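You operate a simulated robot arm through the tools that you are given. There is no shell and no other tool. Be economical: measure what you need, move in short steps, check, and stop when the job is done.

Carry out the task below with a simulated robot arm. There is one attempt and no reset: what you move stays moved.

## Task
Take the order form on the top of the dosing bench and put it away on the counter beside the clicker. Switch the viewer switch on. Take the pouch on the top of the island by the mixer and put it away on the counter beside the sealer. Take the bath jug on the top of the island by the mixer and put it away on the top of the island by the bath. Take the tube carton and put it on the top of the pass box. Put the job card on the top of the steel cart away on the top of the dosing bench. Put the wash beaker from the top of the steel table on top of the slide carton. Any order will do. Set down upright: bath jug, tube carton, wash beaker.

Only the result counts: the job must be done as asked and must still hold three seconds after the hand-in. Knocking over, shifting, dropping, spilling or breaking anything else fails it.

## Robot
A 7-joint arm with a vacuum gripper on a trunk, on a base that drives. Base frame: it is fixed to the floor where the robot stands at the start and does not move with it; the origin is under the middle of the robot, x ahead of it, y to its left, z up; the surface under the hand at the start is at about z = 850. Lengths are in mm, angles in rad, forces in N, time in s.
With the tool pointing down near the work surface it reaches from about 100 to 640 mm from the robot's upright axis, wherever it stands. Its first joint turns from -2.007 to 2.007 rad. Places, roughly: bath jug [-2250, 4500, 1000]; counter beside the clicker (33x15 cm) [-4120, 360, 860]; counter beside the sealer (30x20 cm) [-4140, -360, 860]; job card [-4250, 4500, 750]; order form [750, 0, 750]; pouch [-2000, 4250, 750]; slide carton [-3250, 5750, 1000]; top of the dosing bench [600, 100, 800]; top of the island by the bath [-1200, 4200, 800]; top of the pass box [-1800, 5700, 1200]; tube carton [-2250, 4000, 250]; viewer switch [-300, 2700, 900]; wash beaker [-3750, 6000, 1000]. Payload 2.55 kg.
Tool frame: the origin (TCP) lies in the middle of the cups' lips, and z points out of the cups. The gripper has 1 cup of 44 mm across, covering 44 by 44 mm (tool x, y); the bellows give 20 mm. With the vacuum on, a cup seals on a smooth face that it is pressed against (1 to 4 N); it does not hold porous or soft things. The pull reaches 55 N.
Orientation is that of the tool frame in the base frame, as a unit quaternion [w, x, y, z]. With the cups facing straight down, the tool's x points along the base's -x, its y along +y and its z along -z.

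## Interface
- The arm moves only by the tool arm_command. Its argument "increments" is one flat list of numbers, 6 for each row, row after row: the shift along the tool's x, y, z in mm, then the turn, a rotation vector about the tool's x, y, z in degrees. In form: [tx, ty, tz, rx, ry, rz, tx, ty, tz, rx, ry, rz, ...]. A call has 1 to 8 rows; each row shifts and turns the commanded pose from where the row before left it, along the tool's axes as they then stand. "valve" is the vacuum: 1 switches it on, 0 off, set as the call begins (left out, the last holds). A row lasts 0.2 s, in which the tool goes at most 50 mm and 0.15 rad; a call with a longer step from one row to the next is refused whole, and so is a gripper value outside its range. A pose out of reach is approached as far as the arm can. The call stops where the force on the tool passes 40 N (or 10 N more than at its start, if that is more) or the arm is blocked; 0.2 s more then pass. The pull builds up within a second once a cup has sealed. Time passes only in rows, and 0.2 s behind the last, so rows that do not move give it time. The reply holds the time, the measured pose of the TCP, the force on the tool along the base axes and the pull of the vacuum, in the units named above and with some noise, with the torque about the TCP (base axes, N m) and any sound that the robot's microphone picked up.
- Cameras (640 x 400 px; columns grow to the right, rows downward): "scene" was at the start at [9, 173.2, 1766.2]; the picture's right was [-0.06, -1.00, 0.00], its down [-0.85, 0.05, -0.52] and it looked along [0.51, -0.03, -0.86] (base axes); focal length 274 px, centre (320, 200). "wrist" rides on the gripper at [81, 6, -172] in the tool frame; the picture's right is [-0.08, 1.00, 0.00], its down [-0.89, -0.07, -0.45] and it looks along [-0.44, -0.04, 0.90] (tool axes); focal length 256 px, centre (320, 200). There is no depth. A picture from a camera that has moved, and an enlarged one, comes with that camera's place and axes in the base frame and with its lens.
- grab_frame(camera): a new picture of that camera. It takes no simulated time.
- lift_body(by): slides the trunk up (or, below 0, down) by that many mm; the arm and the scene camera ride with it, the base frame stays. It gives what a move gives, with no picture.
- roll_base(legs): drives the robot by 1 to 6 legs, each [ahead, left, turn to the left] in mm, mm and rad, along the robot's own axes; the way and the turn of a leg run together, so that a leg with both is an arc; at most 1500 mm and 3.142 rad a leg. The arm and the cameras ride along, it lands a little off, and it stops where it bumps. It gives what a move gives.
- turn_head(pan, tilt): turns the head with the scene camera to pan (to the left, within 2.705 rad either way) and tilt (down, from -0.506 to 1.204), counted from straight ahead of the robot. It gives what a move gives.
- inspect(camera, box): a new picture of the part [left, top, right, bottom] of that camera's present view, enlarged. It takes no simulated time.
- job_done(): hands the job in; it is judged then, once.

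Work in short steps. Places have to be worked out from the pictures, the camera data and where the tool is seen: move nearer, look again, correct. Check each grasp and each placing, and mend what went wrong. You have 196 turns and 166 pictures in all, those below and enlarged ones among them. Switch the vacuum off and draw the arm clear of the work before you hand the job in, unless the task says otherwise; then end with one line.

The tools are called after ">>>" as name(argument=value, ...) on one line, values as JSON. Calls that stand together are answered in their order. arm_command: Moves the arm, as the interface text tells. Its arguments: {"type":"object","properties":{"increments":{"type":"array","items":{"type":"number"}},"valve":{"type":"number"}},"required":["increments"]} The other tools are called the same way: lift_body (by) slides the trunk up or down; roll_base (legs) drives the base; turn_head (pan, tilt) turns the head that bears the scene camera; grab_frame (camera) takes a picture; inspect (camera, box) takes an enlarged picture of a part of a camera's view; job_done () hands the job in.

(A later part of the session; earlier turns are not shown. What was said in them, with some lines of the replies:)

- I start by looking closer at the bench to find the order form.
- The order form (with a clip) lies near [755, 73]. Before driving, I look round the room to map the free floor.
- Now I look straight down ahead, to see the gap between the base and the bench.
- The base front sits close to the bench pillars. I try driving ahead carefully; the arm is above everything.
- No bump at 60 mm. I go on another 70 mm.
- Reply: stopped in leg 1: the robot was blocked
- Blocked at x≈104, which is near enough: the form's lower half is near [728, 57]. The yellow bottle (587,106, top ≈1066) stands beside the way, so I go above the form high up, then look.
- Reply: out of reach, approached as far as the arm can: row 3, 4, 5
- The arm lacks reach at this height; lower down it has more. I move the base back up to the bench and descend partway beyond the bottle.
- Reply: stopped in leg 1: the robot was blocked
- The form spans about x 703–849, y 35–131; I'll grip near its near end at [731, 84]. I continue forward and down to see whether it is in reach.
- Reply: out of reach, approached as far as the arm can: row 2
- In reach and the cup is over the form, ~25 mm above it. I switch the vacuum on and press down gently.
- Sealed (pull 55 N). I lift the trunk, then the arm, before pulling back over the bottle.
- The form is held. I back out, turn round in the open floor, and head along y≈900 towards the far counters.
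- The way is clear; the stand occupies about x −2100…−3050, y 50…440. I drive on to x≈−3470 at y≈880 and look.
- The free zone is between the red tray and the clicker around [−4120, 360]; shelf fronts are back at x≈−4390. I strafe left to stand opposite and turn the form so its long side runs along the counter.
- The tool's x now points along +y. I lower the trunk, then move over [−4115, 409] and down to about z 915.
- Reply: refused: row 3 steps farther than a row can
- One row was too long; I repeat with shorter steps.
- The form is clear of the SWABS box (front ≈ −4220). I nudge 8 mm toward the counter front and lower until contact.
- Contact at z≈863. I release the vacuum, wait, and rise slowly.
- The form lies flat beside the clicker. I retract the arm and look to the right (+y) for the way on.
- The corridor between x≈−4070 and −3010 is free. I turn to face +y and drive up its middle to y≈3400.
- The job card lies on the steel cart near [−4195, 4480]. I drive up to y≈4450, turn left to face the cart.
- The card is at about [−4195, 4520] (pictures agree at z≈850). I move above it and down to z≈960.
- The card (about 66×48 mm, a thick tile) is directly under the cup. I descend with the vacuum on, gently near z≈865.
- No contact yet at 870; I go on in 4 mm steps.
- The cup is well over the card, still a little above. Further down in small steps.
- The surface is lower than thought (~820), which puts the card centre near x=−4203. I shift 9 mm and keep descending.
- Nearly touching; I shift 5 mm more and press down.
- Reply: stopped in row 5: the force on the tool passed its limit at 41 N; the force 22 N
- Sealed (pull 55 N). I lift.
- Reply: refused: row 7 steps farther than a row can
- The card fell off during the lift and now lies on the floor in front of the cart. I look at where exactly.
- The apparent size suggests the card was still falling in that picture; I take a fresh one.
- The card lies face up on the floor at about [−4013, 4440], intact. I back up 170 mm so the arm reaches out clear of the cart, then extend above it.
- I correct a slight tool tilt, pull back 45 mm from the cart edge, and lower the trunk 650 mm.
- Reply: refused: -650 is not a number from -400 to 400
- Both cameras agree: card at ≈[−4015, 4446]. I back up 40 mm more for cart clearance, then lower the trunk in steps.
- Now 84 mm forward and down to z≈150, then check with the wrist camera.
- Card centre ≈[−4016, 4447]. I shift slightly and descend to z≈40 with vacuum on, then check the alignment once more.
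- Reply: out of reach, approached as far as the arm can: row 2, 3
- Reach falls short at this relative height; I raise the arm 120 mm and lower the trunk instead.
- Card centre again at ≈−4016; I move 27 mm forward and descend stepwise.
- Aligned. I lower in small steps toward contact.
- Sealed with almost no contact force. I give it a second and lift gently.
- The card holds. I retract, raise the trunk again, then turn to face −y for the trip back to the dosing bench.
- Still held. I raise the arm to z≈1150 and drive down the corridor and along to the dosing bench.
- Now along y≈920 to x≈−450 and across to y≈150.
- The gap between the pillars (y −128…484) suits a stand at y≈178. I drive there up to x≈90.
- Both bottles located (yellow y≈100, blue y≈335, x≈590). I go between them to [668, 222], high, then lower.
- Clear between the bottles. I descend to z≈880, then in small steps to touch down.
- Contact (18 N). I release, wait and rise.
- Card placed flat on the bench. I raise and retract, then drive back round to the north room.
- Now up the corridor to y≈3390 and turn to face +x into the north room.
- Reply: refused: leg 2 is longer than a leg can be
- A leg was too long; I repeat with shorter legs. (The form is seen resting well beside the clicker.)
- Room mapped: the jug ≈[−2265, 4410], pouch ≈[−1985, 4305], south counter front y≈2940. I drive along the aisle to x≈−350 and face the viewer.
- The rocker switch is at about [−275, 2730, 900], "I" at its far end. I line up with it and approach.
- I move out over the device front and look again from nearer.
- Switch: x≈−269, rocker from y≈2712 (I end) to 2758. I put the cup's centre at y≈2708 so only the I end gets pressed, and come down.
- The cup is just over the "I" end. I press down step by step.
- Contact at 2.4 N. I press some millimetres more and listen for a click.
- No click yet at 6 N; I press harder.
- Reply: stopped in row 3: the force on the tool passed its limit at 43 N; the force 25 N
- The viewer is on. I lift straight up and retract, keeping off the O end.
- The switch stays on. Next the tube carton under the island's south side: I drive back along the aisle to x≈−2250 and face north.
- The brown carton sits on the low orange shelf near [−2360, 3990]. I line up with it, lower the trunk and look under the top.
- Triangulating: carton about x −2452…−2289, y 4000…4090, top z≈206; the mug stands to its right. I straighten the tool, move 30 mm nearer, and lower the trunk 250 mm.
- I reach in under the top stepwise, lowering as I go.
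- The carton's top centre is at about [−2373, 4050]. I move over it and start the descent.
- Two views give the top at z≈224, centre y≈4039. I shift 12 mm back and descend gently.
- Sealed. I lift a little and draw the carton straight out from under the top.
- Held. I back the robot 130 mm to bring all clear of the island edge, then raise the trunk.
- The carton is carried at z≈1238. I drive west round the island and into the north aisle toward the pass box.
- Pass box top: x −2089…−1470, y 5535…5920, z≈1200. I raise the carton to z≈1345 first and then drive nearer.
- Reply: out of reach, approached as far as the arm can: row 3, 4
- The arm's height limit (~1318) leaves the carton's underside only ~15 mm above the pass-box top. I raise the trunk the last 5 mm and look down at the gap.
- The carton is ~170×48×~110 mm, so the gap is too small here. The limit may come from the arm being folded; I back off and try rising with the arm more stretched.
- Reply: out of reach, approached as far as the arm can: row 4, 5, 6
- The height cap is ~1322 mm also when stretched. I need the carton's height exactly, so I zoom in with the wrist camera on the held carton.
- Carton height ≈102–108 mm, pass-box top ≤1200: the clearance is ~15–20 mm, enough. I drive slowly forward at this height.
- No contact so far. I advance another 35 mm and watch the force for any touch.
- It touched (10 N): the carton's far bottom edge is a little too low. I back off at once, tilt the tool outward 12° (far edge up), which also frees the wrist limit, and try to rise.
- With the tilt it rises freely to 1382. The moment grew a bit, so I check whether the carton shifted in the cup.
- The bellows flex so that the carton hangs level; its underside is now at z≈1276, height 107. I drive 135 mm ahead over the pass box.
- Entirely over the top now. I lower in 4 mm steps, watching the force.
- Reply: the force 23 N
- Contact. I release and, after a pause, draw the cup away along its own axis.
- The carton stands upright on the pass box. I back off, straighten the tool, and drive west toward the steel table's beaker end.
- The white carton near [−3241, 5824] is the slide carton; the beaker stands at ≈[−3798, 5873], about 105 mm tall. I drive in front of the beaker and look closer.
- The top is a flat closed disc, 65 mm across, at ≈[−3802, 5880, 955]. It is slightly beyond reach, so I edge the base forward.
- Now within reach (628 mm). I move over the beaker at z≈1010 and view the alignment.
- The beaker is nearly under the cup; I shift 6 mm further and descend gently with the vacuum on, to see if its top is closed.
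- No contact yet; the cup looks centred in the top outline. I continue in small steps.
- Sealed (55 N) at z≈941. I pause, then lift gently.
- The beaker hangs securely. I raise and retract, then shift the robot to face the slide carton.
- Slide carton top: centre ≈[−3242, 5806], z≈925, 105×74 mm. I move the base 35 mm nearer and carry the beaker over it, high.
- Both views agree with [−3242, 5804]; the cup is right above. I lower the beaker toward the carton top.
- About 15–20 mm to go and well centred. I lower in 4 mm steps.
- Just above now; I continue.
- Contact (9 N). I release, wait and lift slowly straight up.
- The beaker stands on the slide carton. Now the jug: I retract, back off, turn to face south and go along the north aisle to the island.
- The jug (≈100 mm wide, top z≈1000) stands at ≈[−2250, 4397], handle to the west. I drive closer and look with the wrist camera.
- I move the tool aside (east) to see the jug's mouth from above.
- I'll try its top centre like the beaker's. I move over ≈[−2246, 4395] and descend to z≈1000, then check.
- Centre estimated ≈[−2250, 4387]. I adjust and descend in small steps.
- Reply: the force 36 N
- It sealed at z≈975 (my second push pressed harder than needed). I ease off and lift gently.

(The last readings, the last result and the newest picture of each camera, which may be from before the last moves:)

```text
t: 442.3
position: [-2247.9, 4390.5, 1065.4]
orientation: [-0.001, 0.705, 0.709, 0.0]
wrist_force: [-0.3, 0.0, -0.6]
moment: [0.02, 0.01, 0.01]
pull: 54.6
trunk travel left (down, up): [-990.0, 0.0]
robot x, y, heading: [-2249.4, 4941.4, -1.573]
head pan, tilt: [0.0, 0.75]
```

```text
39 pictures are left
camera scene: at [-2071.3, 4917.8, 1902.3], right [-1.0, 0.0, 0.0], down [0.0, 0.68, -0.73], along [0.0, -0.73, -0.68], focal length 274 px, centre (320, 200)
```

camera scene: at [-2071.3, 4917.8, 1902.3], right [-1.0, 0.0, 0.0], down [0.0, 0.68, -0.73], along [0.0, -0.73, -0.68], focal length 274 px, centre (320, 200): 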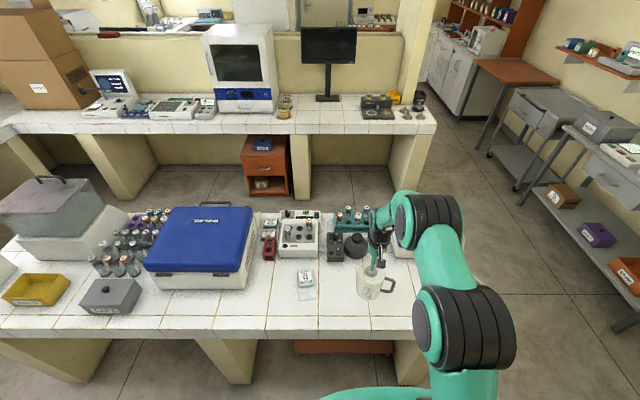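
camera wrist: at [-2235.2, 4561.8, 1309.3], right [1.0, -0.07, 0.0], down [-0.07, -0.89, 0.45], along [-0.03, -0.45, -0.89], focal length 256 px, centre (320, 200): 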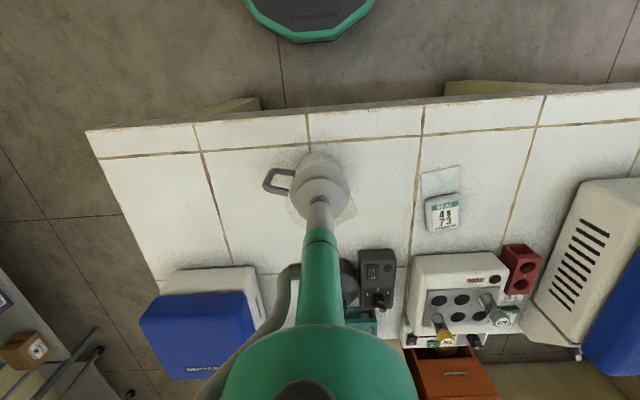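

The jug is held. I raise, retract, turn it 90° (handle toward me) and strafe east to the bath.

>>> arm_command(increments=[0, 0, -30, 0, 0, 0, 20, 0, -30, 0, 0, 0, 35, 0, -25, 0, 0, 0, 40, 0, 0, 0, 0, 0, 40, 0, 0, 0, 0, 0, 40, 0, 0, 0, 0, 0, 40, 0, 0, 0, 0, 0, 0, 0, 0, 0, 0, 0])

>>> arm_command(increments=[0, 0, 0, 0, 0, 8, 0, 0, 0, 0, 0, 8, 0, 0, 0, 0, 0, 8, 0, 0, 0, 0, 0, 8, 0, 0, 0, 0, 0, 8, 0, 0, 0, 0, 0, 8, 0, 0, 0, 0, 0, 8, 0, 0, 0, 0, 0, 8])

>>> arm_command(increments=[0, 0, 0, 0, 0, 8, 0, 0, 0, 0, 0, 8, 0, 0, 0, 0, 0, 8, 0, 0, 0, 0, 0, 2, 0, 0, 0, 0, 0, 0])

>>> roll_base(legs=[[0, 1150, 0]])

>>> turn_head(pan=0.0, tilt=0.9)

>>> grab_frame(camera="scene")

```text
t: 444.1
position: [-2250.2, 4605.0, 1148.0]
orientation: [-0.001, 0.706, 0.709, 0.0]
wrist_force: [-0.1, 0.3, 0.0]
moment: [0.06, -0.03, -0.02]
pull: 55.0
trunk travel left (down, up): [-990.0, 0.0]
robot x, y, heading: [-2250.3, 4938.7, -1.568]
head pan, tilt: [0.0, 0.75]
```

```text
t: 445.9
position: [-2249.6, 4605.0, 1149.5]
orientation: [0.0, 0.974, 0.227, -0.001]
wrist_force: [0.7, -0.6, -0.8]
moment: [0.01, 0.01, 0.03]
pull: 55.1
trunk travel left (down, up): [-990.0, 0.0]
robot x, y, heading: [-2249.1, 4940.8, -1.566]
head pan, tilt: [0.0, 0.75]
```

```text
t: 447.1
position: [-2249.9, 4605.7, 1151.6]
orientation: [0.0, 1.0, 0.003, -0.001]
wrist_force: [0.4, 0.0, 0.2]
moment: [0.01, -0.02, 0.01]
pull: 55.2
trunk travel left (down, up): [-990.0, 0.0]
robot x, y, heading: [-2252.1, 4937.8, -1.567]
head pan, tilt: [0.0, 0.75]
```

```text
t: 452.9
position: [-1131.8, 4611.1, 1149.5]
orientation: [0.0, 1.0, 0.004, -0.001]
wrist_force: [0.0, 0.4, -0.2]
moment: [0.03, 0.04, -0.06]
pull: 54.7
trunk travel left (down, up): [-990.0, 0.0]
robot x, y, heading: [-1135.7, 4942.1, -1.563]
head pan, tilt: [0.0, 0.75]
```

```text
t: 453.6
position: [-1132.0, 4610.8, 1149.0]
orientation: [0.0, 1.0, 0.004, -0.001]
wrist_force: [-0.3, 0.3, -0.6]
moment: [-0.01, -0.05, 0.01]
pull: 54.6
trunk travel left (down, up): [-990.0, 0.0]
robot x, y, heading: [-1131.9, 4946.4, -1.566]
head pan, tilt: [0.0, 0.901]
```

```text
38 pictures are left
camera scene: at [-954.0, 4932.0, 1890.4], right [-1.0, -0.01, 0.0], down [-0.01, 0.78, -0.62], along [0.0, -0.62, -0.78], focal length 274 px, centre (320, 200)
```

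scene: 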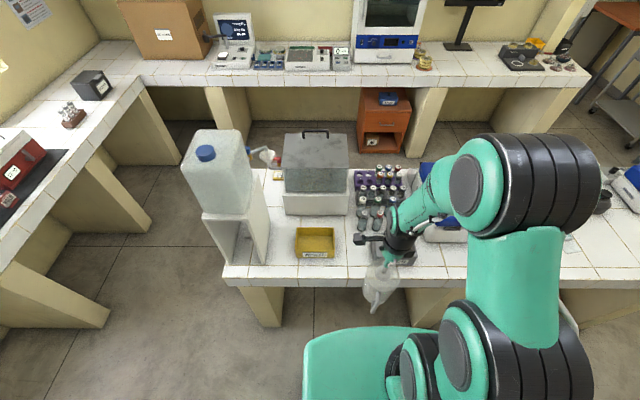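

>>> inspect(camera="scene", box=[240, 150, 440, 300])

>>> grab_frame(camera="wrist")

```text
2.67 times, centred on (340, 225) of scene
camera zoom: at [-954.0, 4932.0, 1890.4], right [-1.0, -0.01, 0.0], down [-0.01, 0.78, -0.62], along [0.0, -0.62, -0.78], focal length 730 px, centre (267, 133)
```

zoom: 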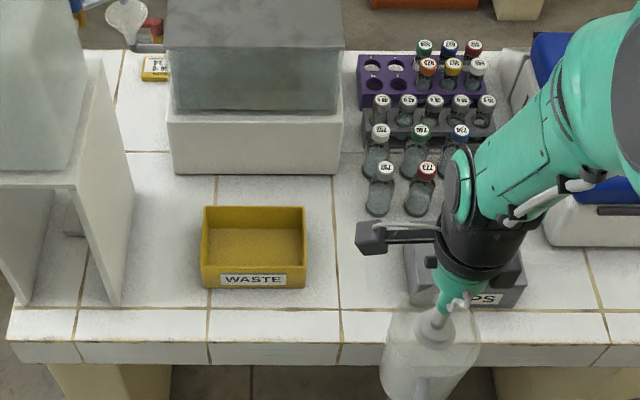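

```text
36 pictures are left
camera wrist: at [-1050.4, 4606.1, 1322.7], right [-0.07, -1.0, 0.0], down [-0.89, 0.06, 0.45], along [-0.45, 0.03, -0.89], focal length 256 px, centre (320, 200)
```

wrist: 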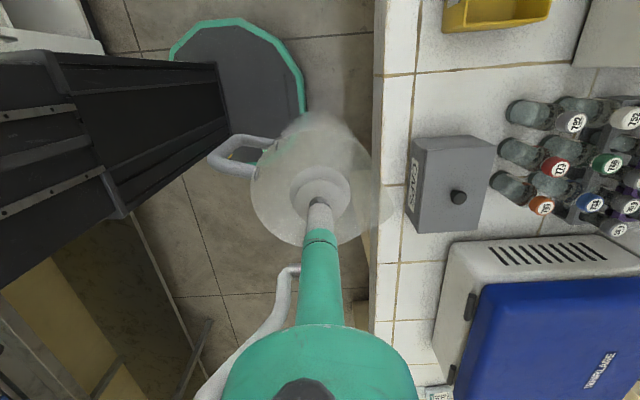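

The gap between the WASTE tray (x≥−1016) and CAPS box (x≤−1170) is ~154 mm wide. I carry the jug over [−1093, 4377].

>>> arm_command(increments=[7, 40, 0, 0, 0, 0, 7, 40, 0, 0, 0, 0, 7, 40, 0, 0, 0, 0, 7, 40, 5, 0, 0, 0, 7, 40, 10, 0, 0, 0, 4, 34, 15, 0, 0, 0, 0, 0, 15, 0, 0, 0, 0, 0, 0, 0, 0, 0])

>>> grab_frame(camera="wrist")

>>> inspect(camera="scene", box=[260, 160, 440, 290])

```text
t: 455.4
position: [-1092.9, 4378.0, 1105.0]
orientation: [0.0, 1.0, 0.004, -0.001]
wrist_force: [-0.6, -0.2, 0.0]
moment: [0.02, 0.0, 0.03]
pull: 55.3
trunk travel left (down, up): [-990.0, 0.0]
robot x, y, heading: [-1129.7, 4945.8, -1.565]
head pan, tilt: [0.0, 0.901]
```

```text
35 pictures are left
camera wrist: at [-1011.0, 4372.1, 1277.4], right [-0.07, -1.0, 0.0], down [-0.89, 0.06, 0.45], along [-0.45, 0.03, -0.89], focal length 256 px, centre (320, 200)
```

wrist: 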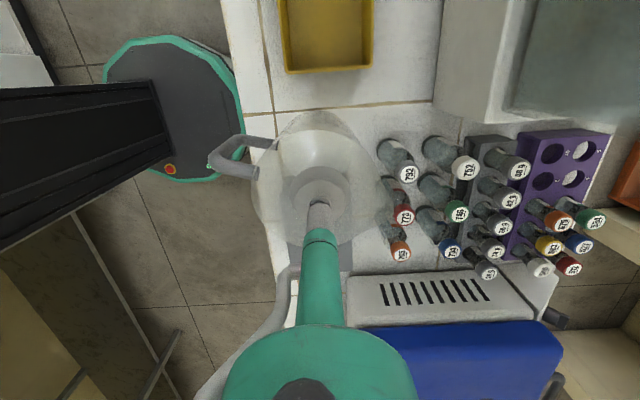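

```text
3.08 times, centred on (350, 225) of scene
camera zoom: at [-954.2, 4932.0, 1890.4], right [-1.0, -0.01, 0.0], down [-0.01, 0.78, -0.62], along [0.0, -0.62, -0.78], focal length 842 px, centre (228, 123)
```

zoom: 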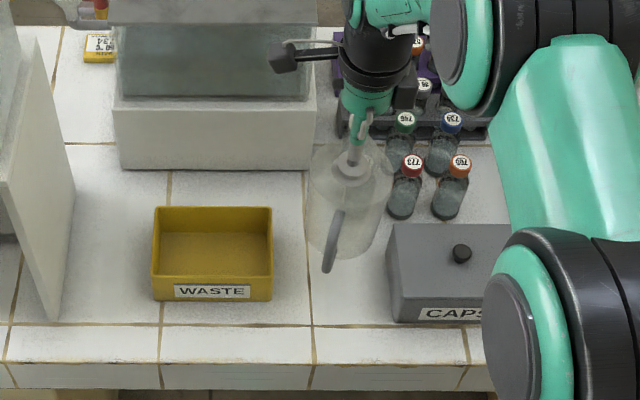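

Well placed between both neighbours. I lower to just above touchdown.

>>> arm_command(increments=[0, 0, 30, 0, 0, 0, 0, 0, 35, 0, 0, 0, 0, 0, 35, 0, 0, 0, 0, 0, 15, 0, 0, 0, 0, 0, 6, 0, 0, 0, 0, 0, 4, 0, 0, 0, 0, 0, 0, 0, 0, 0])

>>> inspect(camera="scene", box=[260, 160, 440, 290])

```text
t: 456.9
position: [-1091.9, 4376.7, 979.5]
orientation: [0.001, 1.0, 0.003, -0.001]
wrist_force: [0.8, -0.3, -1.1]
moment: [-0.02, -0.03, 0.03]
pull: 55.1
trunk travel left (down, up): [-990.0, 0.0]
robot x, y, heading: [-1133.8, 4945.1, -1.564]
head pan, tilt: [0.0, 0.901]
```

```text
3.08 times, centred on (350, 225) of scene
camera zoom: at [-954.2, 4932.2, 1890.4], right [-1.0, -0.01, 0.0], down [-0.01, 0.78, -0.62], along [0.0, -0.62, -0.78], focal length 842 px, centre (228, 123)
```

zoom: 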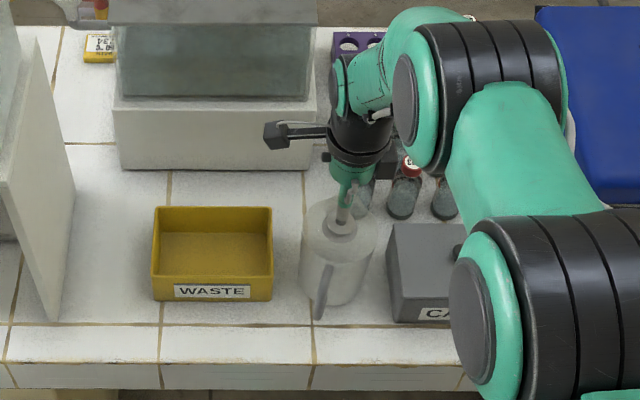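

Almost down; I step 2–3 mm at a time till contact.

>>> arm_command(increments=[0, 0, 3, 0, 0, 0, 0, 0, 0, 0, 0, 0])

>>> arm_command(increments=[0, 0, 2, 0, 0, 0, 0, 0, 0, 0, 0, 0])

>>> arm_command(increments=[0, 0, 2, 0, 0, 0, 0, 0, 0, 0, 0, 0])

```text
t: 457.6
position: [-1092.6, 4377.5, 977.2]
orientation: [0.001, 1.0, 0.004, 0.0]
wrist_force: [-0.2, 0.1, -1.0]
moment: [0.01, 0.04, 0.0]
pull: 54.7
trunk travel left (down, up): [-990.0, 0.0]
robot x, y, heading: [-1129.0, 4944.8, -1.559]
head pan, tilt: [0.0, 0.901]
```

```text
t: 458.1
position: [-1091.3, 4377.7, 974.6]
orientation: [0.001, 1.0, 0.004, -0.002]
wrist_force: [0.1, 0.0, -1.1]
moment: [0.04, -0.03, 0.0]
pull: 54.5
trunk travel left (down, up): [-990.0, 0.0]
robot x, y, heading: [-1128.5, 4944.4, -1.563]
head pan, tilt: [0.0, 0.901]
```

```text
t: 458.8
position: [-1092.7, 4378.0, 972.7]
orientation: [0.0, 1.0, 0.005, -0.001]
wrist_force: [-0.3, 0.0, 0.5]
moment: [0.05, 0.04, 0.01]
pull: 54.1
trunk travel left (down, up): [-990.0, 0.0]
robot x, y, heading: [-1130.0, 4943.8, -1.561]
head pan, tilt: [0.0, 0.901]
```

>>> arm_command(increments=[0, 0, 2, 0, 0, 0, 0, 0, 0, 0, 0, 0])

>>> arm_command(increments=[0, 0, 1, 0, 0, 0, 0, 0, 0, 0, 0, 0])

```text
t: 459.4
position: [-1091.4, 4377.2, 971.7]
orientation: [0.001, 1.0, 0.004, 0.0]
wrist_force: [-0.1, 0.9, 10.4]
moment: [0.16, 0.26, -0.02]
pull: 55.9
trunk travel left (down, up): [-990.0, 0.0]
robot x, y, heading: [-1129.7, 4947.9, -1.563]
head pan, tilt: [0.0, 0.901]
```

```text
t: 459.9
position: [-1091.8, 4377.5, 971.2]
orientation: [0.002, 1.0, 0.004, -0.001]
wrist_force: [0.9, -0.2, 12.0]
moment: [0.19, 0.29, 0.02]
pull: 54.8
trunk travel left (down, up): [-990.0, 0.0]
robot x, y, heading: [-1133.8, 4945.2, -1.562]
head pan, tilt: [0.0, 0.901]
```

The jug touches down. I release, wait, and lift straight up.

>>> arm_command(increments=[0, 0, -1, 0, 0, 0, 0, 0, 0, 0, 0, 0, 0, 0, 0, 0, 0, 0, 0, 0, 0, 0, 0, 0, 0, 0, -6, 0, 0, 0, 0, 0, -20, 0, 0, 0, 0, 0, -35, 0, 0, 0, 0, 0, -40, 0, 0, 0], valve=0)

>>> inspect(camera="scene", box=[260, 160, 440, 290])

```text
t: 461.8
position: [-1091.9, 4378.8, 1072.3]
orientation: [0.0, 1.0, 0.004, -0.001]
wrist_force: [-0.8, 0.0, 0.1]
moment: [-0.05, -0.02, 0.01]
pull: 0.0
trunk travel left (down, up): [-990.0, 0.0]
robot x, y, heading: [-1134.4, 4944.0, -1.565]
head pan, tilt: [0.0, 0.901]
```

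```text
3.08 times, centred on (350, 225) of scene
camera zoom: at [-954.2, 4933.0, 1890.4], right [-1.0, -0.01, 0.0], down [-0.01, 0.78, -0.62], along [0.0, -0.62, -0.78], focal length 842 px, centre (228, 123)
```

zoom: 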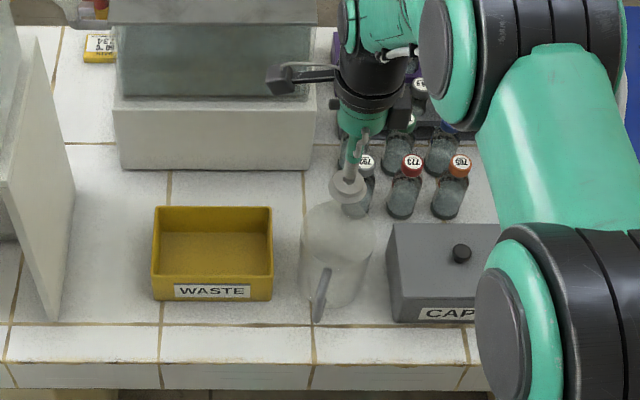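

The jug stands upright by the bath. Next the pouch: I lift, retract, turn the tool back and drive west in front of it.

>>> arm_command(increments=[0, 0, -40, 0, 0, 0, 0, 0, -40, 0, 0, 0, 0, -40, 0, 0, 0, -8, 0, -40, 0, 0, 0, -8, 0, 0, 0, 0, 0, -8, 0, 0, 0, 0, 0, -8, 0, 0, 0, 0, 0, -8, 0, 0, 0, 0, 0, -8])

>>> arm_command(increments=[0, 0, 0, 0, 0, -8, 0, 0, 0, 0, 0, -8, 0, 0, 0, 0, 0, -8, 0, 0, 0, 0, 0, -8, 0, 0, 0, 0, 0, -8, 30, 0, 0, 0, 0, -2, 40, 0, 0, 0, 0, 0, 40, 0, 0, 0, 0, 0])

>>> roll_base(legs=[[0, -880, 0], [75, 0, -0.006]])

>>> turn_head(pan=0.0, tilt=0.9)

>>> grab_frame(camera="wrist")

>>> inspect(camera="scene", box=[280, 130, 440, 250])

```text
t: 463.6
position: [-1098.2, 4455.6, 1152.2]
orientation: [0.0, 0.911, 0.412, 0.0]
wrist_force: [0.5, 0.7, 0.6]
moment: [-0.01, 0.0, -0.05]
pull: 0.0
trunk travel left (down, up): [-990.0, 0.0]
robot x, y, heading: [-1134.0, 4945.8, -1.562]
head pan, tilt: [0.0, 0.901]
```

```text
t: 465.4
position: [-1097.6, 4568.7, 1152.6]
orientation: [0.0, 0.704, 0.71, -0.001]
wrist_force: [-0.2, -0.4, -0.7]
moment: [-0.01, 0.01, 0.01]
pull: 0.2
trunk travel left (down, up): [-990.0, 0.0]
robot x, y, heading: [-1134.2, 4948.4, -1.563]
head pan, tilt: [0.0, 0.901]
```

```text
t: 470.6
position: [-1984.9, 4494.2, 1151.8]
orientation: [-0.001, 0.711, 0.703, -0.001]
wrist_force: [0.5, -0.2, 0.7]
moment: [-0.01, -0.01, -0.06]
pull: 0.0
trunk travel left (down, up): [-990.0, 0.0]
robot x, y, heading: [-2008.4, 4872.1, -1.588]
head pan, tilt: [0.0, 0.901]
```

```text
t: 471.2
position: [-1984.3, 4492.6, 1152.2]
orientation: [-0.001, 0.712, 0.703, 0.0]
wrist_force: [-0.3, -0.3, -0.1]
moment: [0.0, 0.02, 0.01]
pull: 0.0
trunk travel left (down, up): [-990.0, 0.0]
robot x, y, heading: [-2008.8, 4874.9, -1.583]
head pan, tilt: [0.0, 0.901]
```

```text
31 pictures are left
camera wrist: at [-1976.2, 4574.0, 1325.5], right [1.0, -0.09, 0.0], down [-0.08, -0.89, 0.45], along [-0.04, -0.44, -0.9], focal length 256 px, centre (320, 200)
```

wrist: 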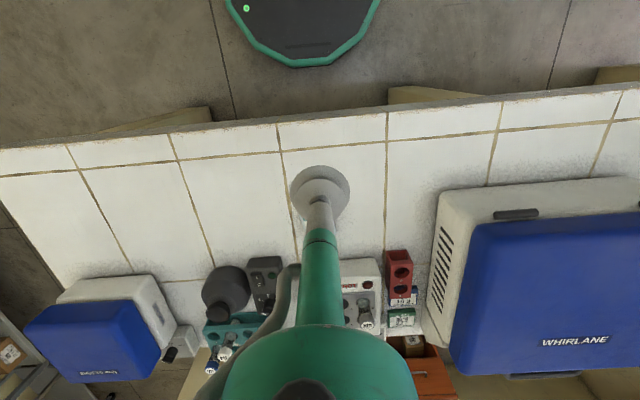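

```text
3.33 times, centred on (360, 190) of scene
camera zoom: at [-1832.4, 4854.0, 1890.4], right [-1.0, 0.01, 0.0], down [0.01, 0.78, -0.62], along [-0.01, -0.62, -0.78], focal length 912 px, centre (187, 233)
```

zoom: 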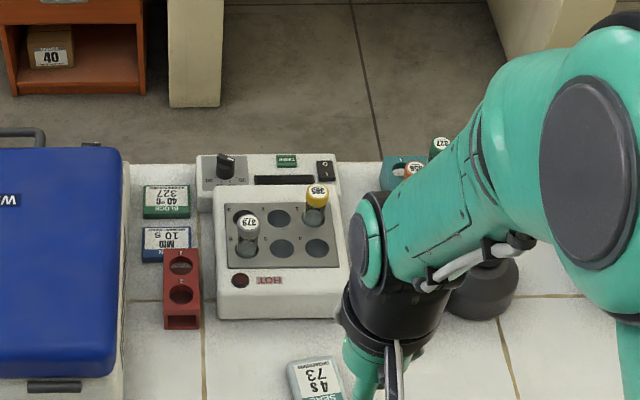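

Pouch near [−2012, 4283]. I place the tool just east of it to see it freely with the wrist camera.

>>> arm_command(increments=[-38, 7, 15, 0, 0, 0, -38, 7, 15, 0, 0, 0, -38, 7, 15, 0, 0, 0, -38, 7, 15, 0, 0, 0, -38, 7, 15, 0, 0, 0, 0, 0, 15, 0, 0, 0, 0, 0, 0, 0, 0, 0])

>>> inspect(camera="wrist", box=[180, 100, 360, 240])

```text
t: 472.8
position: [-1951.7, 4302.9, 1062.3]
orientation: [-0.001, 0.711, 0.703, 0.0]
wrist_force: [0.0, 0.5, -0.3]
moment: [0.02, 0.03, 0.03]
pull: 0.1
trunk travel left (down, up): [-990.0, 0.0]
robot x, y, heading: [-2008.9, 4869.2, -1.584]
head pan, tilt: [0.0, 0.901]
```

```text
2.86 times, centred on (270, 170) of wrist
camera zoom: at [-1942.9, 4383.7, 1234.4], right [1.0, -0.09, 0.0], down [-0.08, -0.89, 0.45], along [-0.04, -0.44, -0.9], focal length 731 px, centre (463, 286)
```

zoom: 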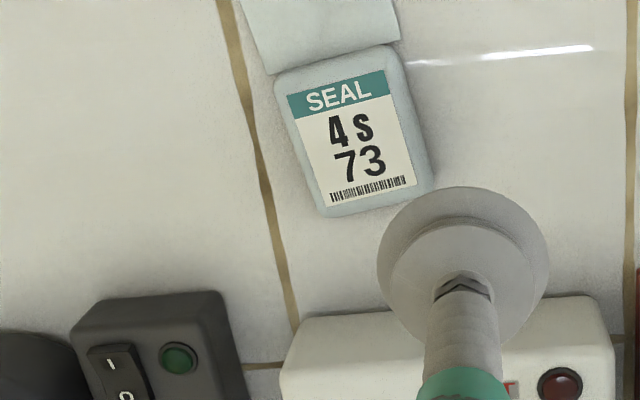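

The pouch's label (≈53×56 mm) is at ≈[−2010, 4289]. I move over it and down to z≈940.

>>> arm_command(increments=[-7, -29, 20, 0, 0, 0, -7, -29, 20, 0, 0, 0, 0, 0, 40, 0, 0, 0, 0, 0, 40, 0, 0, 0, 0, 0, 0, 0, 0, 0])

>>> inspect(camera="wrist", box=[230, 110, 410, 250])

```text
t: 474.0
position: [-2011.4, 4291.3, 940.5]
orientation: [0.0, 0.712, 0.702, 0.0]
wrist_force: [-0.7, 0.2, 0.9]
moment: [-0.02, 0.01, -0.03]
pull: 0.0
trunk travel left (down, up): [-990.0, 0.0]
robot x, y, heading: [-2009.9, 4874.1, -1.584]
head pan, tilt: [0.0, 0.901]
```

```text
2.86 times, centred on (320, 180) of wrist
camera zoom: at [-2002.9, 4372.0, 1113.9], right [1.0, -0.09, 0.0], down [-0.08, -0.89, 0.45], along [-0.04, -0.44, -0.89], focal length 731 px, centre (320, 257)
```

zoom: 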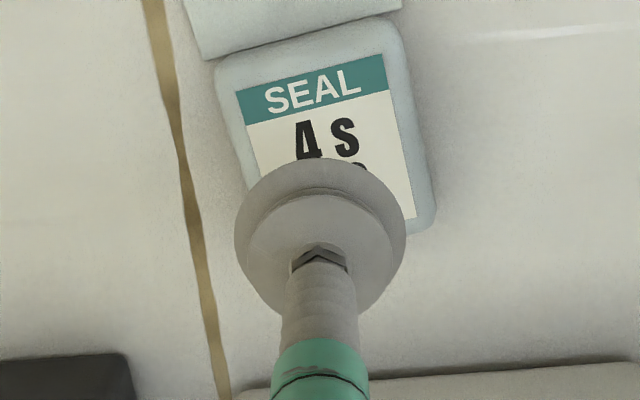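

Centred within 3 mm. I descend with vacuum on, single small steps near z≈880.

>>> arm_command(increments=[0, 3, 30, 0, 0, 0, 0, 0, 20, 0, 0, 0, 0, 0, 5, 0, 0, 0, 0, 0, 4, 0, 0, 0, 0, 0, 0, 0, 0, 0], valve=1)

```text
t: 475.2
position: [-2007.6, 4288.5, 882.7]
orientation: [0.0, 0.711, 0.703, 0.0]
wrist_force: [-0.1, 0.5, 0.2]
moment: [-0.03, 0.02, 0.03]
pull: 0.1
trunk travel left (down, up): [-990.0, 0.0]
robot x, y, heading: [-2009.3, 4871.8, -1.584]
head pan, tilt: [0.0, 0.901]
```

>>> arm_command(increments=[0, 0, 4, 0, 0, 0, 0, 0, 3, 0, 0, 0, 0, 0, 0, 0, 0, 0])

>>> inspect(camera="wrist", box=[230, 110, 410, 250])

```text
t: 476.0
position: [-2007.1, 4291.9, 874.8]
orientation: [-0.001, 0.712, 0.703, 0.0]
wrist_force: [0.0, 0.6, 0.2]
moment: [-0.03, -0.04, 0.0]
pull: 55.2
trunk travel left (down, up): [-990.0, 0.0]
robot x, y, heading: [-2010.6, 4872.1, -1.582]
head pan, tilt: [0.0, 0.901]
```

```text
2.86 times, centred on (320, 180) of wrist
camera zoom: at [-1998.5, 4371.4, 1048.8], right [1.0, -0.09, 0.0], down [-0.08, -0.89, 0.45], along [-0.04, -0.44, -0.9], focal length 731 px, centre (320, 257)
```

zoom: 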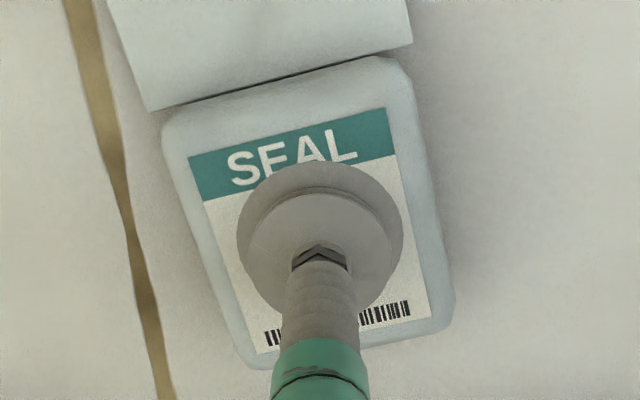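

Sealed on the label. I wait a second and lift very gently.

>>> arm_command(increments=[0, 0, 0, 0, 0, 0, 0, 0, 0, 0, 0, 0, 0, 0, 0, 0, 0, 0, 0, 0, -5, 0, 0, 0, 0, 0, -10, 0, 0, 0, 0, 0, -20, 0, 0, 0, 0, 0, -20, 0, 0, 0, 0, 0, 0, 0, 0, 0])

>>> grab_frame(camera="wrist")

```text
t: 477.8
position: [-2008.1, 4290.4, 932.1]
orientation: [0.0, 0.712, 0.702, 0.0]
wrist_force: [0.6, -1.0, -0.6]
moment: [0.0, -0.02, -0.02]
pull: 55.4
trunk travel left (down, up): [-990.0, 0.0]
robot x, y, heading: [-2008.8, 4876.2, -1.587]
head pan, tilt: [0.0, 0.901]
```

```text
26 pictures are left
camera wrist: at [-1998.7, 4370.7, 1104.1], right [1.0, -0.09, 0.0], down [-0.08, -0.89, 0.45], along [-0.04, -0.44, -0.9], focal length 256 px, centre (320, 200)
```

wrist: 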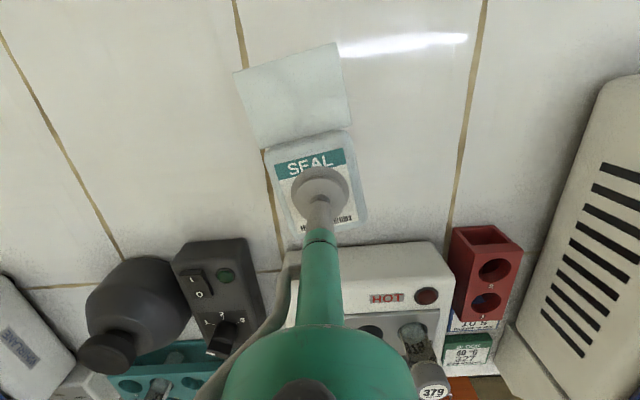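

Pouch and flap come along. I raise and retract, then start the trip to the sealer counter: west, then south down the corridor.

>>> arm_command(increments=[0, 0, -30, 0, 0, 0, 0, 0, -35, 0, 0, 0, 0, 0, -35, 0, 0, 0, 0, 0, -35, 0, 0, 0, 35, 0, -30, 0, 0, 0, 40, 0, -30, 0, 0, 0, 40, 0, 0, 0, 0, 0, 40, 0, 0, 0, 0, 0])

>>> arm_command(increments=[40, 0, 0, 0, 0, 0, 30, 0, 0, 0, 0, 0, 0, 0, 0, 0, 0, 0])

>>> roll_base(legs=[[0, 0, 0.015], [0, -1480, 0], [0, -60, 0], [1200, 0, 0]])

```text
t: 479.6
position: [-2005.8, 4448.0, 1127.7]
orientation: [0.0, 0.711, 0.703, -0.002]
wrist_force: [-0.2, 0.9, -0.6]
moment: [-0.03, -0.02, 0.02]
pull: 54.7
trunk travel left (down, up): [-990.0, 0.0]
robot x, y, heading: [-2005.9, 4872.7, -1.589]
head pan, tilt: [0.0, 0.901]
```

```text
t: 480.4
position: [-2004.3, 4515.4, 1128.8]
orientation: [-0.001, 0.711, 0.703, -0.001]
wrist_force: [0.3, -0.2, -0.8]
moment: [0.04, -0.04, 0.01]
pull: 55.3
trunk travel left (down, up): [-990.0, 0.0]
robot x, y, heading: [-2009.8, 4876.6, -1.592]
head pan, tilt: [0.0, 0.901]
```

```text
t: 494.4
position: [-3520.4, 3272.3, 1128.0]
orientation: [0.0, 0.706, 0.708, 0.0]
wrist_force: [-0.6, 0.6, -0.4]
moment: [-0.01, -0.01, -0.03]
pull: 54.4
trunk travel left (down, up): [-990.0, 0.0]
robot x, y, heading: [-3529.9, 3625.2, -1.571]
head pan, tilt: [0.0, 0.901]
```

Position good (x≈−3530). On down to y≈800, then turn to face the counters (−x).

>>> roll_base(legs=[[1420, 0, 0], [1400, 0, 0], [0, 0, -1.571]])

```text
t: 511.8
position: [-3872.8, 794.4, 1128.7]
orientation: [-0.002, 1.0, 0.02, 0.0]
wrist_force: [1.0, 0.3, -1.1]
moment: [-0.01, -0.03, 0.02]
pull: 55.1
trunk travel left (down, up): [-990.0, 0.0]
robot x, y, heading: [-3517.7, 820.3, -3.103]
head pan, tilt: [0.0, 0.901]
```

I straighten and strafe left to y≈−330.

>>> roll_base(legs=[[0, 0, -0.038], [0, 1140, 0]])

>>> turn_head(pan=0.0, tilt=0.85)

>>> grab_frame(camera="scene")

>>> grab_frame(camera="wrist")

```text
t: 518.0
position: [-3883.1, -332.7, 1129.1]
orientation: [-0.001, 1.0, -0.006, 0.0]
wrist_force: [-0.1, -0.8, -0.3]
moment: [0.0, -0.02, -0.03]
pull: 55.2
trunk travel left (down, up): [-990.0, 0.0]
robot x, y, heading: [-3526.6, -330.1, 3.126]
head pan, tilt: [0.0, 0.901]
```

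```text
t: 518.6
position: [-3883.0, -332.9, 1128.2]
orientation: [0.0, 1.0, -0.006, 0.001]
wrist_force: [-0.1, 0.4, 0.6]
moment: [0.0, -0.01, 0.02]
pull: 54.6
trunk travel left (down, up): [-990.0, 0.0]
robot x, y, heading: [-3526.5, -326.4, 3.128]
head pan, tilt: [0.0, 0.85]
```

```text
25 pictures are left
camera scene: at [-3545.4, -503.3, 1894.3], right [0.01, 1.0, 0.0], down [0.75, -0.01, -0.66], along [-0.66, 0.01, -0.75], focal length 274 px, centre (320, 200)
```

scene: 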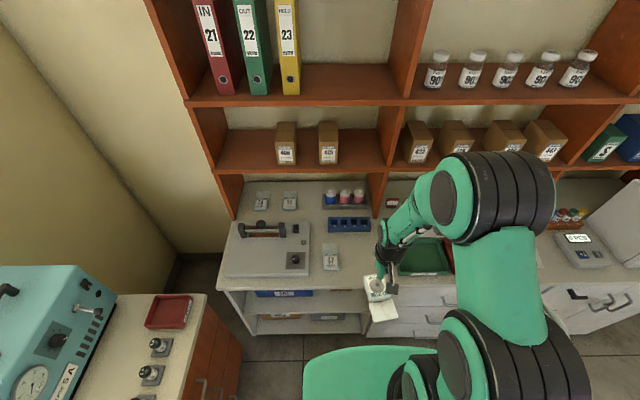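

```text
24 pictures are left
camera wrist: at [-3801.3, -340.3, 1301.6], right [-0.09, -1.0, 0.0], down [-0.89, 0.08, 0.45], along [-0.44, 0.04, -0.9], focal length 256 px, centre (320, 200)
```

wrist: 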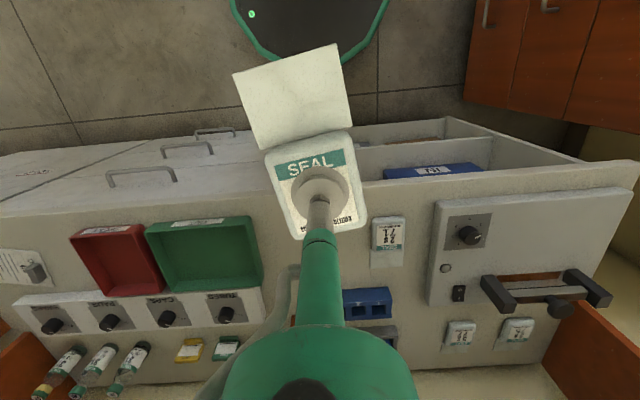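

Free space is between the other pouch (y≈−415) and the green tray (y≈−190). I'll set the pouch with the cup at [−4163, −308]; I drive 50 mm nearer and reach out.

>>> roll_base(legs=[[50, 0, 0]])

>>> arm_command(increments=[-38, -4, 22, 0, 0, 0, -38, -4, 22, 0, 0, 0, -38, -4, 22, 0, 0, 0, -38, -4, 22, 0, 0, 0, -38, -4, 22, 0, 0, 0, -38, -2, 22, 0, 0, 0, 0, 0, 40, 0, 0, 0, 0, 0, 0, 0, 0, 0])

>>> grab_frame(camera="scene")

>>> grab_frame(camera="wrist")

```text
t: 519.6
position: [-3930.3, -332.7, 1129.3]
orientation: [-0.001, 1.0, -0.006, 0.0]
wrist_force: [0.0, -0.4, -0.4]
moment: [-0.01, 0.03, 0.0]
pull: 55.3
trunk travel left (down, up): [-990.0, 0.0]
robot x, y, heading: [-3575.3, -325.5, 3.129]
head pan, tilt: [0.0, 0.85]
```

```text
t: 521.4
position: [-4158.8, -309.9, 956.9]
orientation: [-0.001, 1.0, -0.006, -0.001]
wrist_force: [1.0, -0.4, -1.3]
moment: [0.01, 0.03, 0.02]
pull: 54.3
trunk travel left (down, up): [-990.0, 0.0]
robot x, y, heading: [-3574.5, -323.7, 3.128]
head pan, tilt: [0.0, 0.85]
```

```text
23 pictures are left
camera scene: at [-3594.1, -502.2, 1894.3], right [0.01, 1.0, 0.0], down [0.75, -0.01, -0.66], along [-0.66, 0.01, -0.75], focal length 274 px, centre (320, 200)
```

scene: 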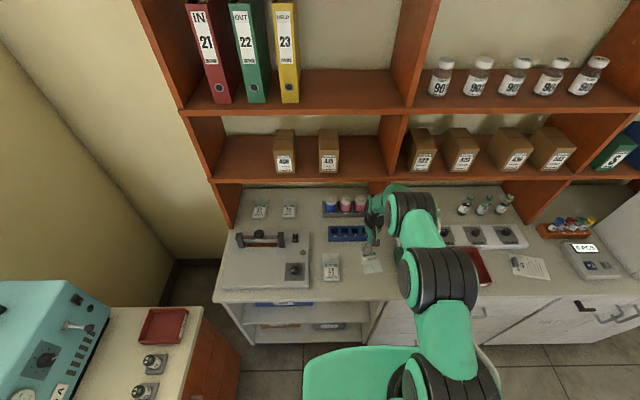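

```text
22 pictures are left
camera wrist: at [-4076.9, -315.5, 1130.0], right [-0.09, -1.0, 0.0], down [-0.89, 0.08, 0.45], along [-0.44, 0.04, -0.89], focal length 256 px, centre (320, 200)
```

wrist: 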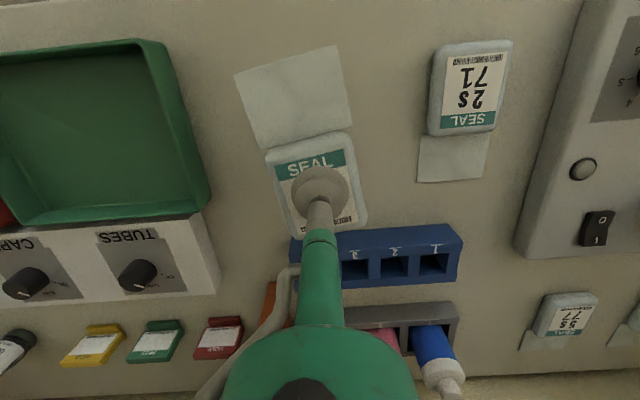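

Clear of the rack, tray and other pouch. I lower to about z 888, then in small steps.

>>> arm_command(increments=[0, 0, 35, 0, 0, 0, 0, 0, 25, 0, 0, 0, 0, 0, 8, 0, 0, 0, 0, 0, 0, 0, 0, 0])

>>> arm_command(increments=[0, 0, 3, 0, 0, 0, 0, 0, 0, 0, 0, 0])

```text
t: 522.4
position: [-4159.1, -308.7, 889.6]
orientation: [-0.001, 1.0, -0.006, 0.0]
wrist_force: [-0.3, -0.2, -0.2]
moment: [-0.01, -0.01, 0.01]
pull: 54.8
trunk travel left (down, up): [-990.0, 0.0]
robot x, y, heading: [-3571.9, -326.7, 3.129]
head pan, tilt: [0.0, 0.85]
```

```text
t: 523.0
position: [-4158.4, -308.0, 884.6]
orientation: [-0.001, 1.0, -0.006, 0.0]
wrist_force: [-0.2, -0.2, -1.1]
moment: [-0.02, 0.04, 0.05]
pull: 55.3
trunk travel left (down, up): [-990.0, 0.0]
robot x, y, heading: [-3577.4, -323.7, 3.128]
head pan, tilt: [0.0, 0.85]
```

>>> arm_command(increments=[0, 0, 3, 0, 0, 0, 0, 0, 0, 0, 0, 0])

>>> arm_command(increments=[0, 0, 2, 0, 0, 0, 0, 0, 0, 0, 0, 0])

```text
t: 523.6
position: [-4160.3, -307.5, 882.1]
orientation: [-0.002, 1.0, -0.006, 0.0]
wrist_force: [-0.5, -0.2, -0.7]
moment: [0.01, 0.03, 0.02]
pull: 55.0
trunk travel left (down, up): [-990.0, 0.0]
robot x, y, heading: [-3574.7, -326.8, 3.133]
head pan, tilt: [0.0, 0.85]
```

```text
t: 524.2
position: [-4159.2, -308.3, 880.3]
orientation: [0.0, 1.0, -0.006, 0.0]
wrist_force: [0.0, 0.0, 0.7]
moment: [-0.03, -0.09, 0.03]
pull: 55.3
trunk travel left (down, up): [-990.0, 0.0]
robot x, y, heading: [-3577.0, -327.4, 3.128]
head pan, tilt: [0.0, 0.85]
```

Contact begins at ~880. One more 1.5 mm, then release and lift slowly.

>>> arm_command(increments=[0, 0, 1.5, 0, 0, 0, 0, 0, 0, 0, 0, 0])

>>> arm_command(increments=[0, 0, 0, 0, 0, 0, 0, 0, 0, 0, 0, 0, 0, 0, 0, 0, 0, 0, 0, 0, 0, 0, 0, 0, 0, 0, -8, 0, 0, 0, 0, 0, -25, 0, 0, 0, 0, 0, -40, 0, 0, 0, 0, 0, -45, 0, 0, 0], valve=0)

>>> grab_frame(camera="wrist")

```text
t: 524.8
position: [-4160.1, -308.6, 879.2]
orientation: [-0.001, 1.0, -0.006, -0.001]
wrist_force: [1.3, 0.1, 6.1]
moment: [-0.05, -0.23, 0.01]
pull: 54.6
trunk travel left (down, up): [-990.0, 0.0]
robot x, y, heading: [-3577.5, -324.9, 3.123]
head pan, tilt: [0.0, 0.85]
```

```text
t: 526.6
position: [-4158.1, -309.9, 999.6]
orientation: [-0.001, 1.0, -0.006, 0.001]
wrist_force: [0.3, -1.4, -0.4]
moment: [0.0, 0.06, 0.01]
pull: 0.1
trunk travel left (down, up): [-990.0, 0.0]
robot x, y, heading: [-3573.4, -327.8, 3.127]
head pan, tilt: [0.0, 0.85]
```

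```text
21 pictures are left
camera wrist: at [-4077.0, -316.0, 1171.6], right [-0.09, -1.0, 0.0], down [-0.89, 0.08, 0.44], along [-0.44, 0.04, -0.9], focal length 256 px, centre (320, 200)
```

wrist: 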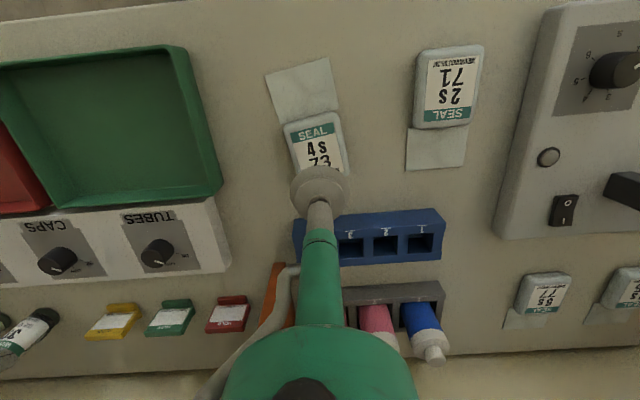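

The pouch lies flat beside the sealer; all seven items are done. I draw the arm up and clear before handing in.

>>> arm_command(increments=[0, 0, -45, 0, 0, 0, 10, 0, -45, 0, 0, 0, 40, 0, -20, 0, 0, 0, 45, 0, 0, 0, 0, 0, 45, 0, 0, 0, 0, 0, 45, 0, 0, 0, 0, 0, 45, 0, 0, 0, 0, 0, 0, 0, 0, 0, 0, 0], valve=0)

>>> grab_frame(camera="scene")

```text
t: 528.4
position: [-3930.1, -309.7, 1108.6]
orientation: [0.0, 1.0, -0.006, 0.0]
wrist_force: [-0.3, -1.2, 0.0]
moment: [0.0, -0.01, -0.03]
pull: 0.0
trunk travel left (down, up): [-990.0, 0.0]
robot x, y, heading: [-3576.3, -329.6, 3.126]
head pan, tilt: [0.0, 0.85]
```

```text
20 pictures are left
camera scene: at [-3596.3, -502.3, 1894.3], right [0.01, 1.0, 0.0], down [0.75, -0.01, -0.66], along [-0.66, 0.01, -0.75], focal length 274 px, centre (320, 200)
```

scene: 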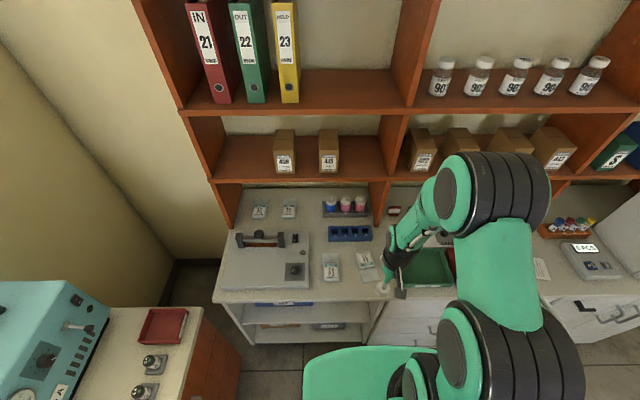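

The pouch and the form both rest on the counter, the arm is clear and the vacuum is off. I hand in.

>>> job_done()

```text
The job is handed in.
```

I did all seven parts of the task and handed the job in. One thing went wrong on the way: the job card fell to the floor on the first lift. I picked it up again and it looked intact; it now lies flat on the dosing bench.
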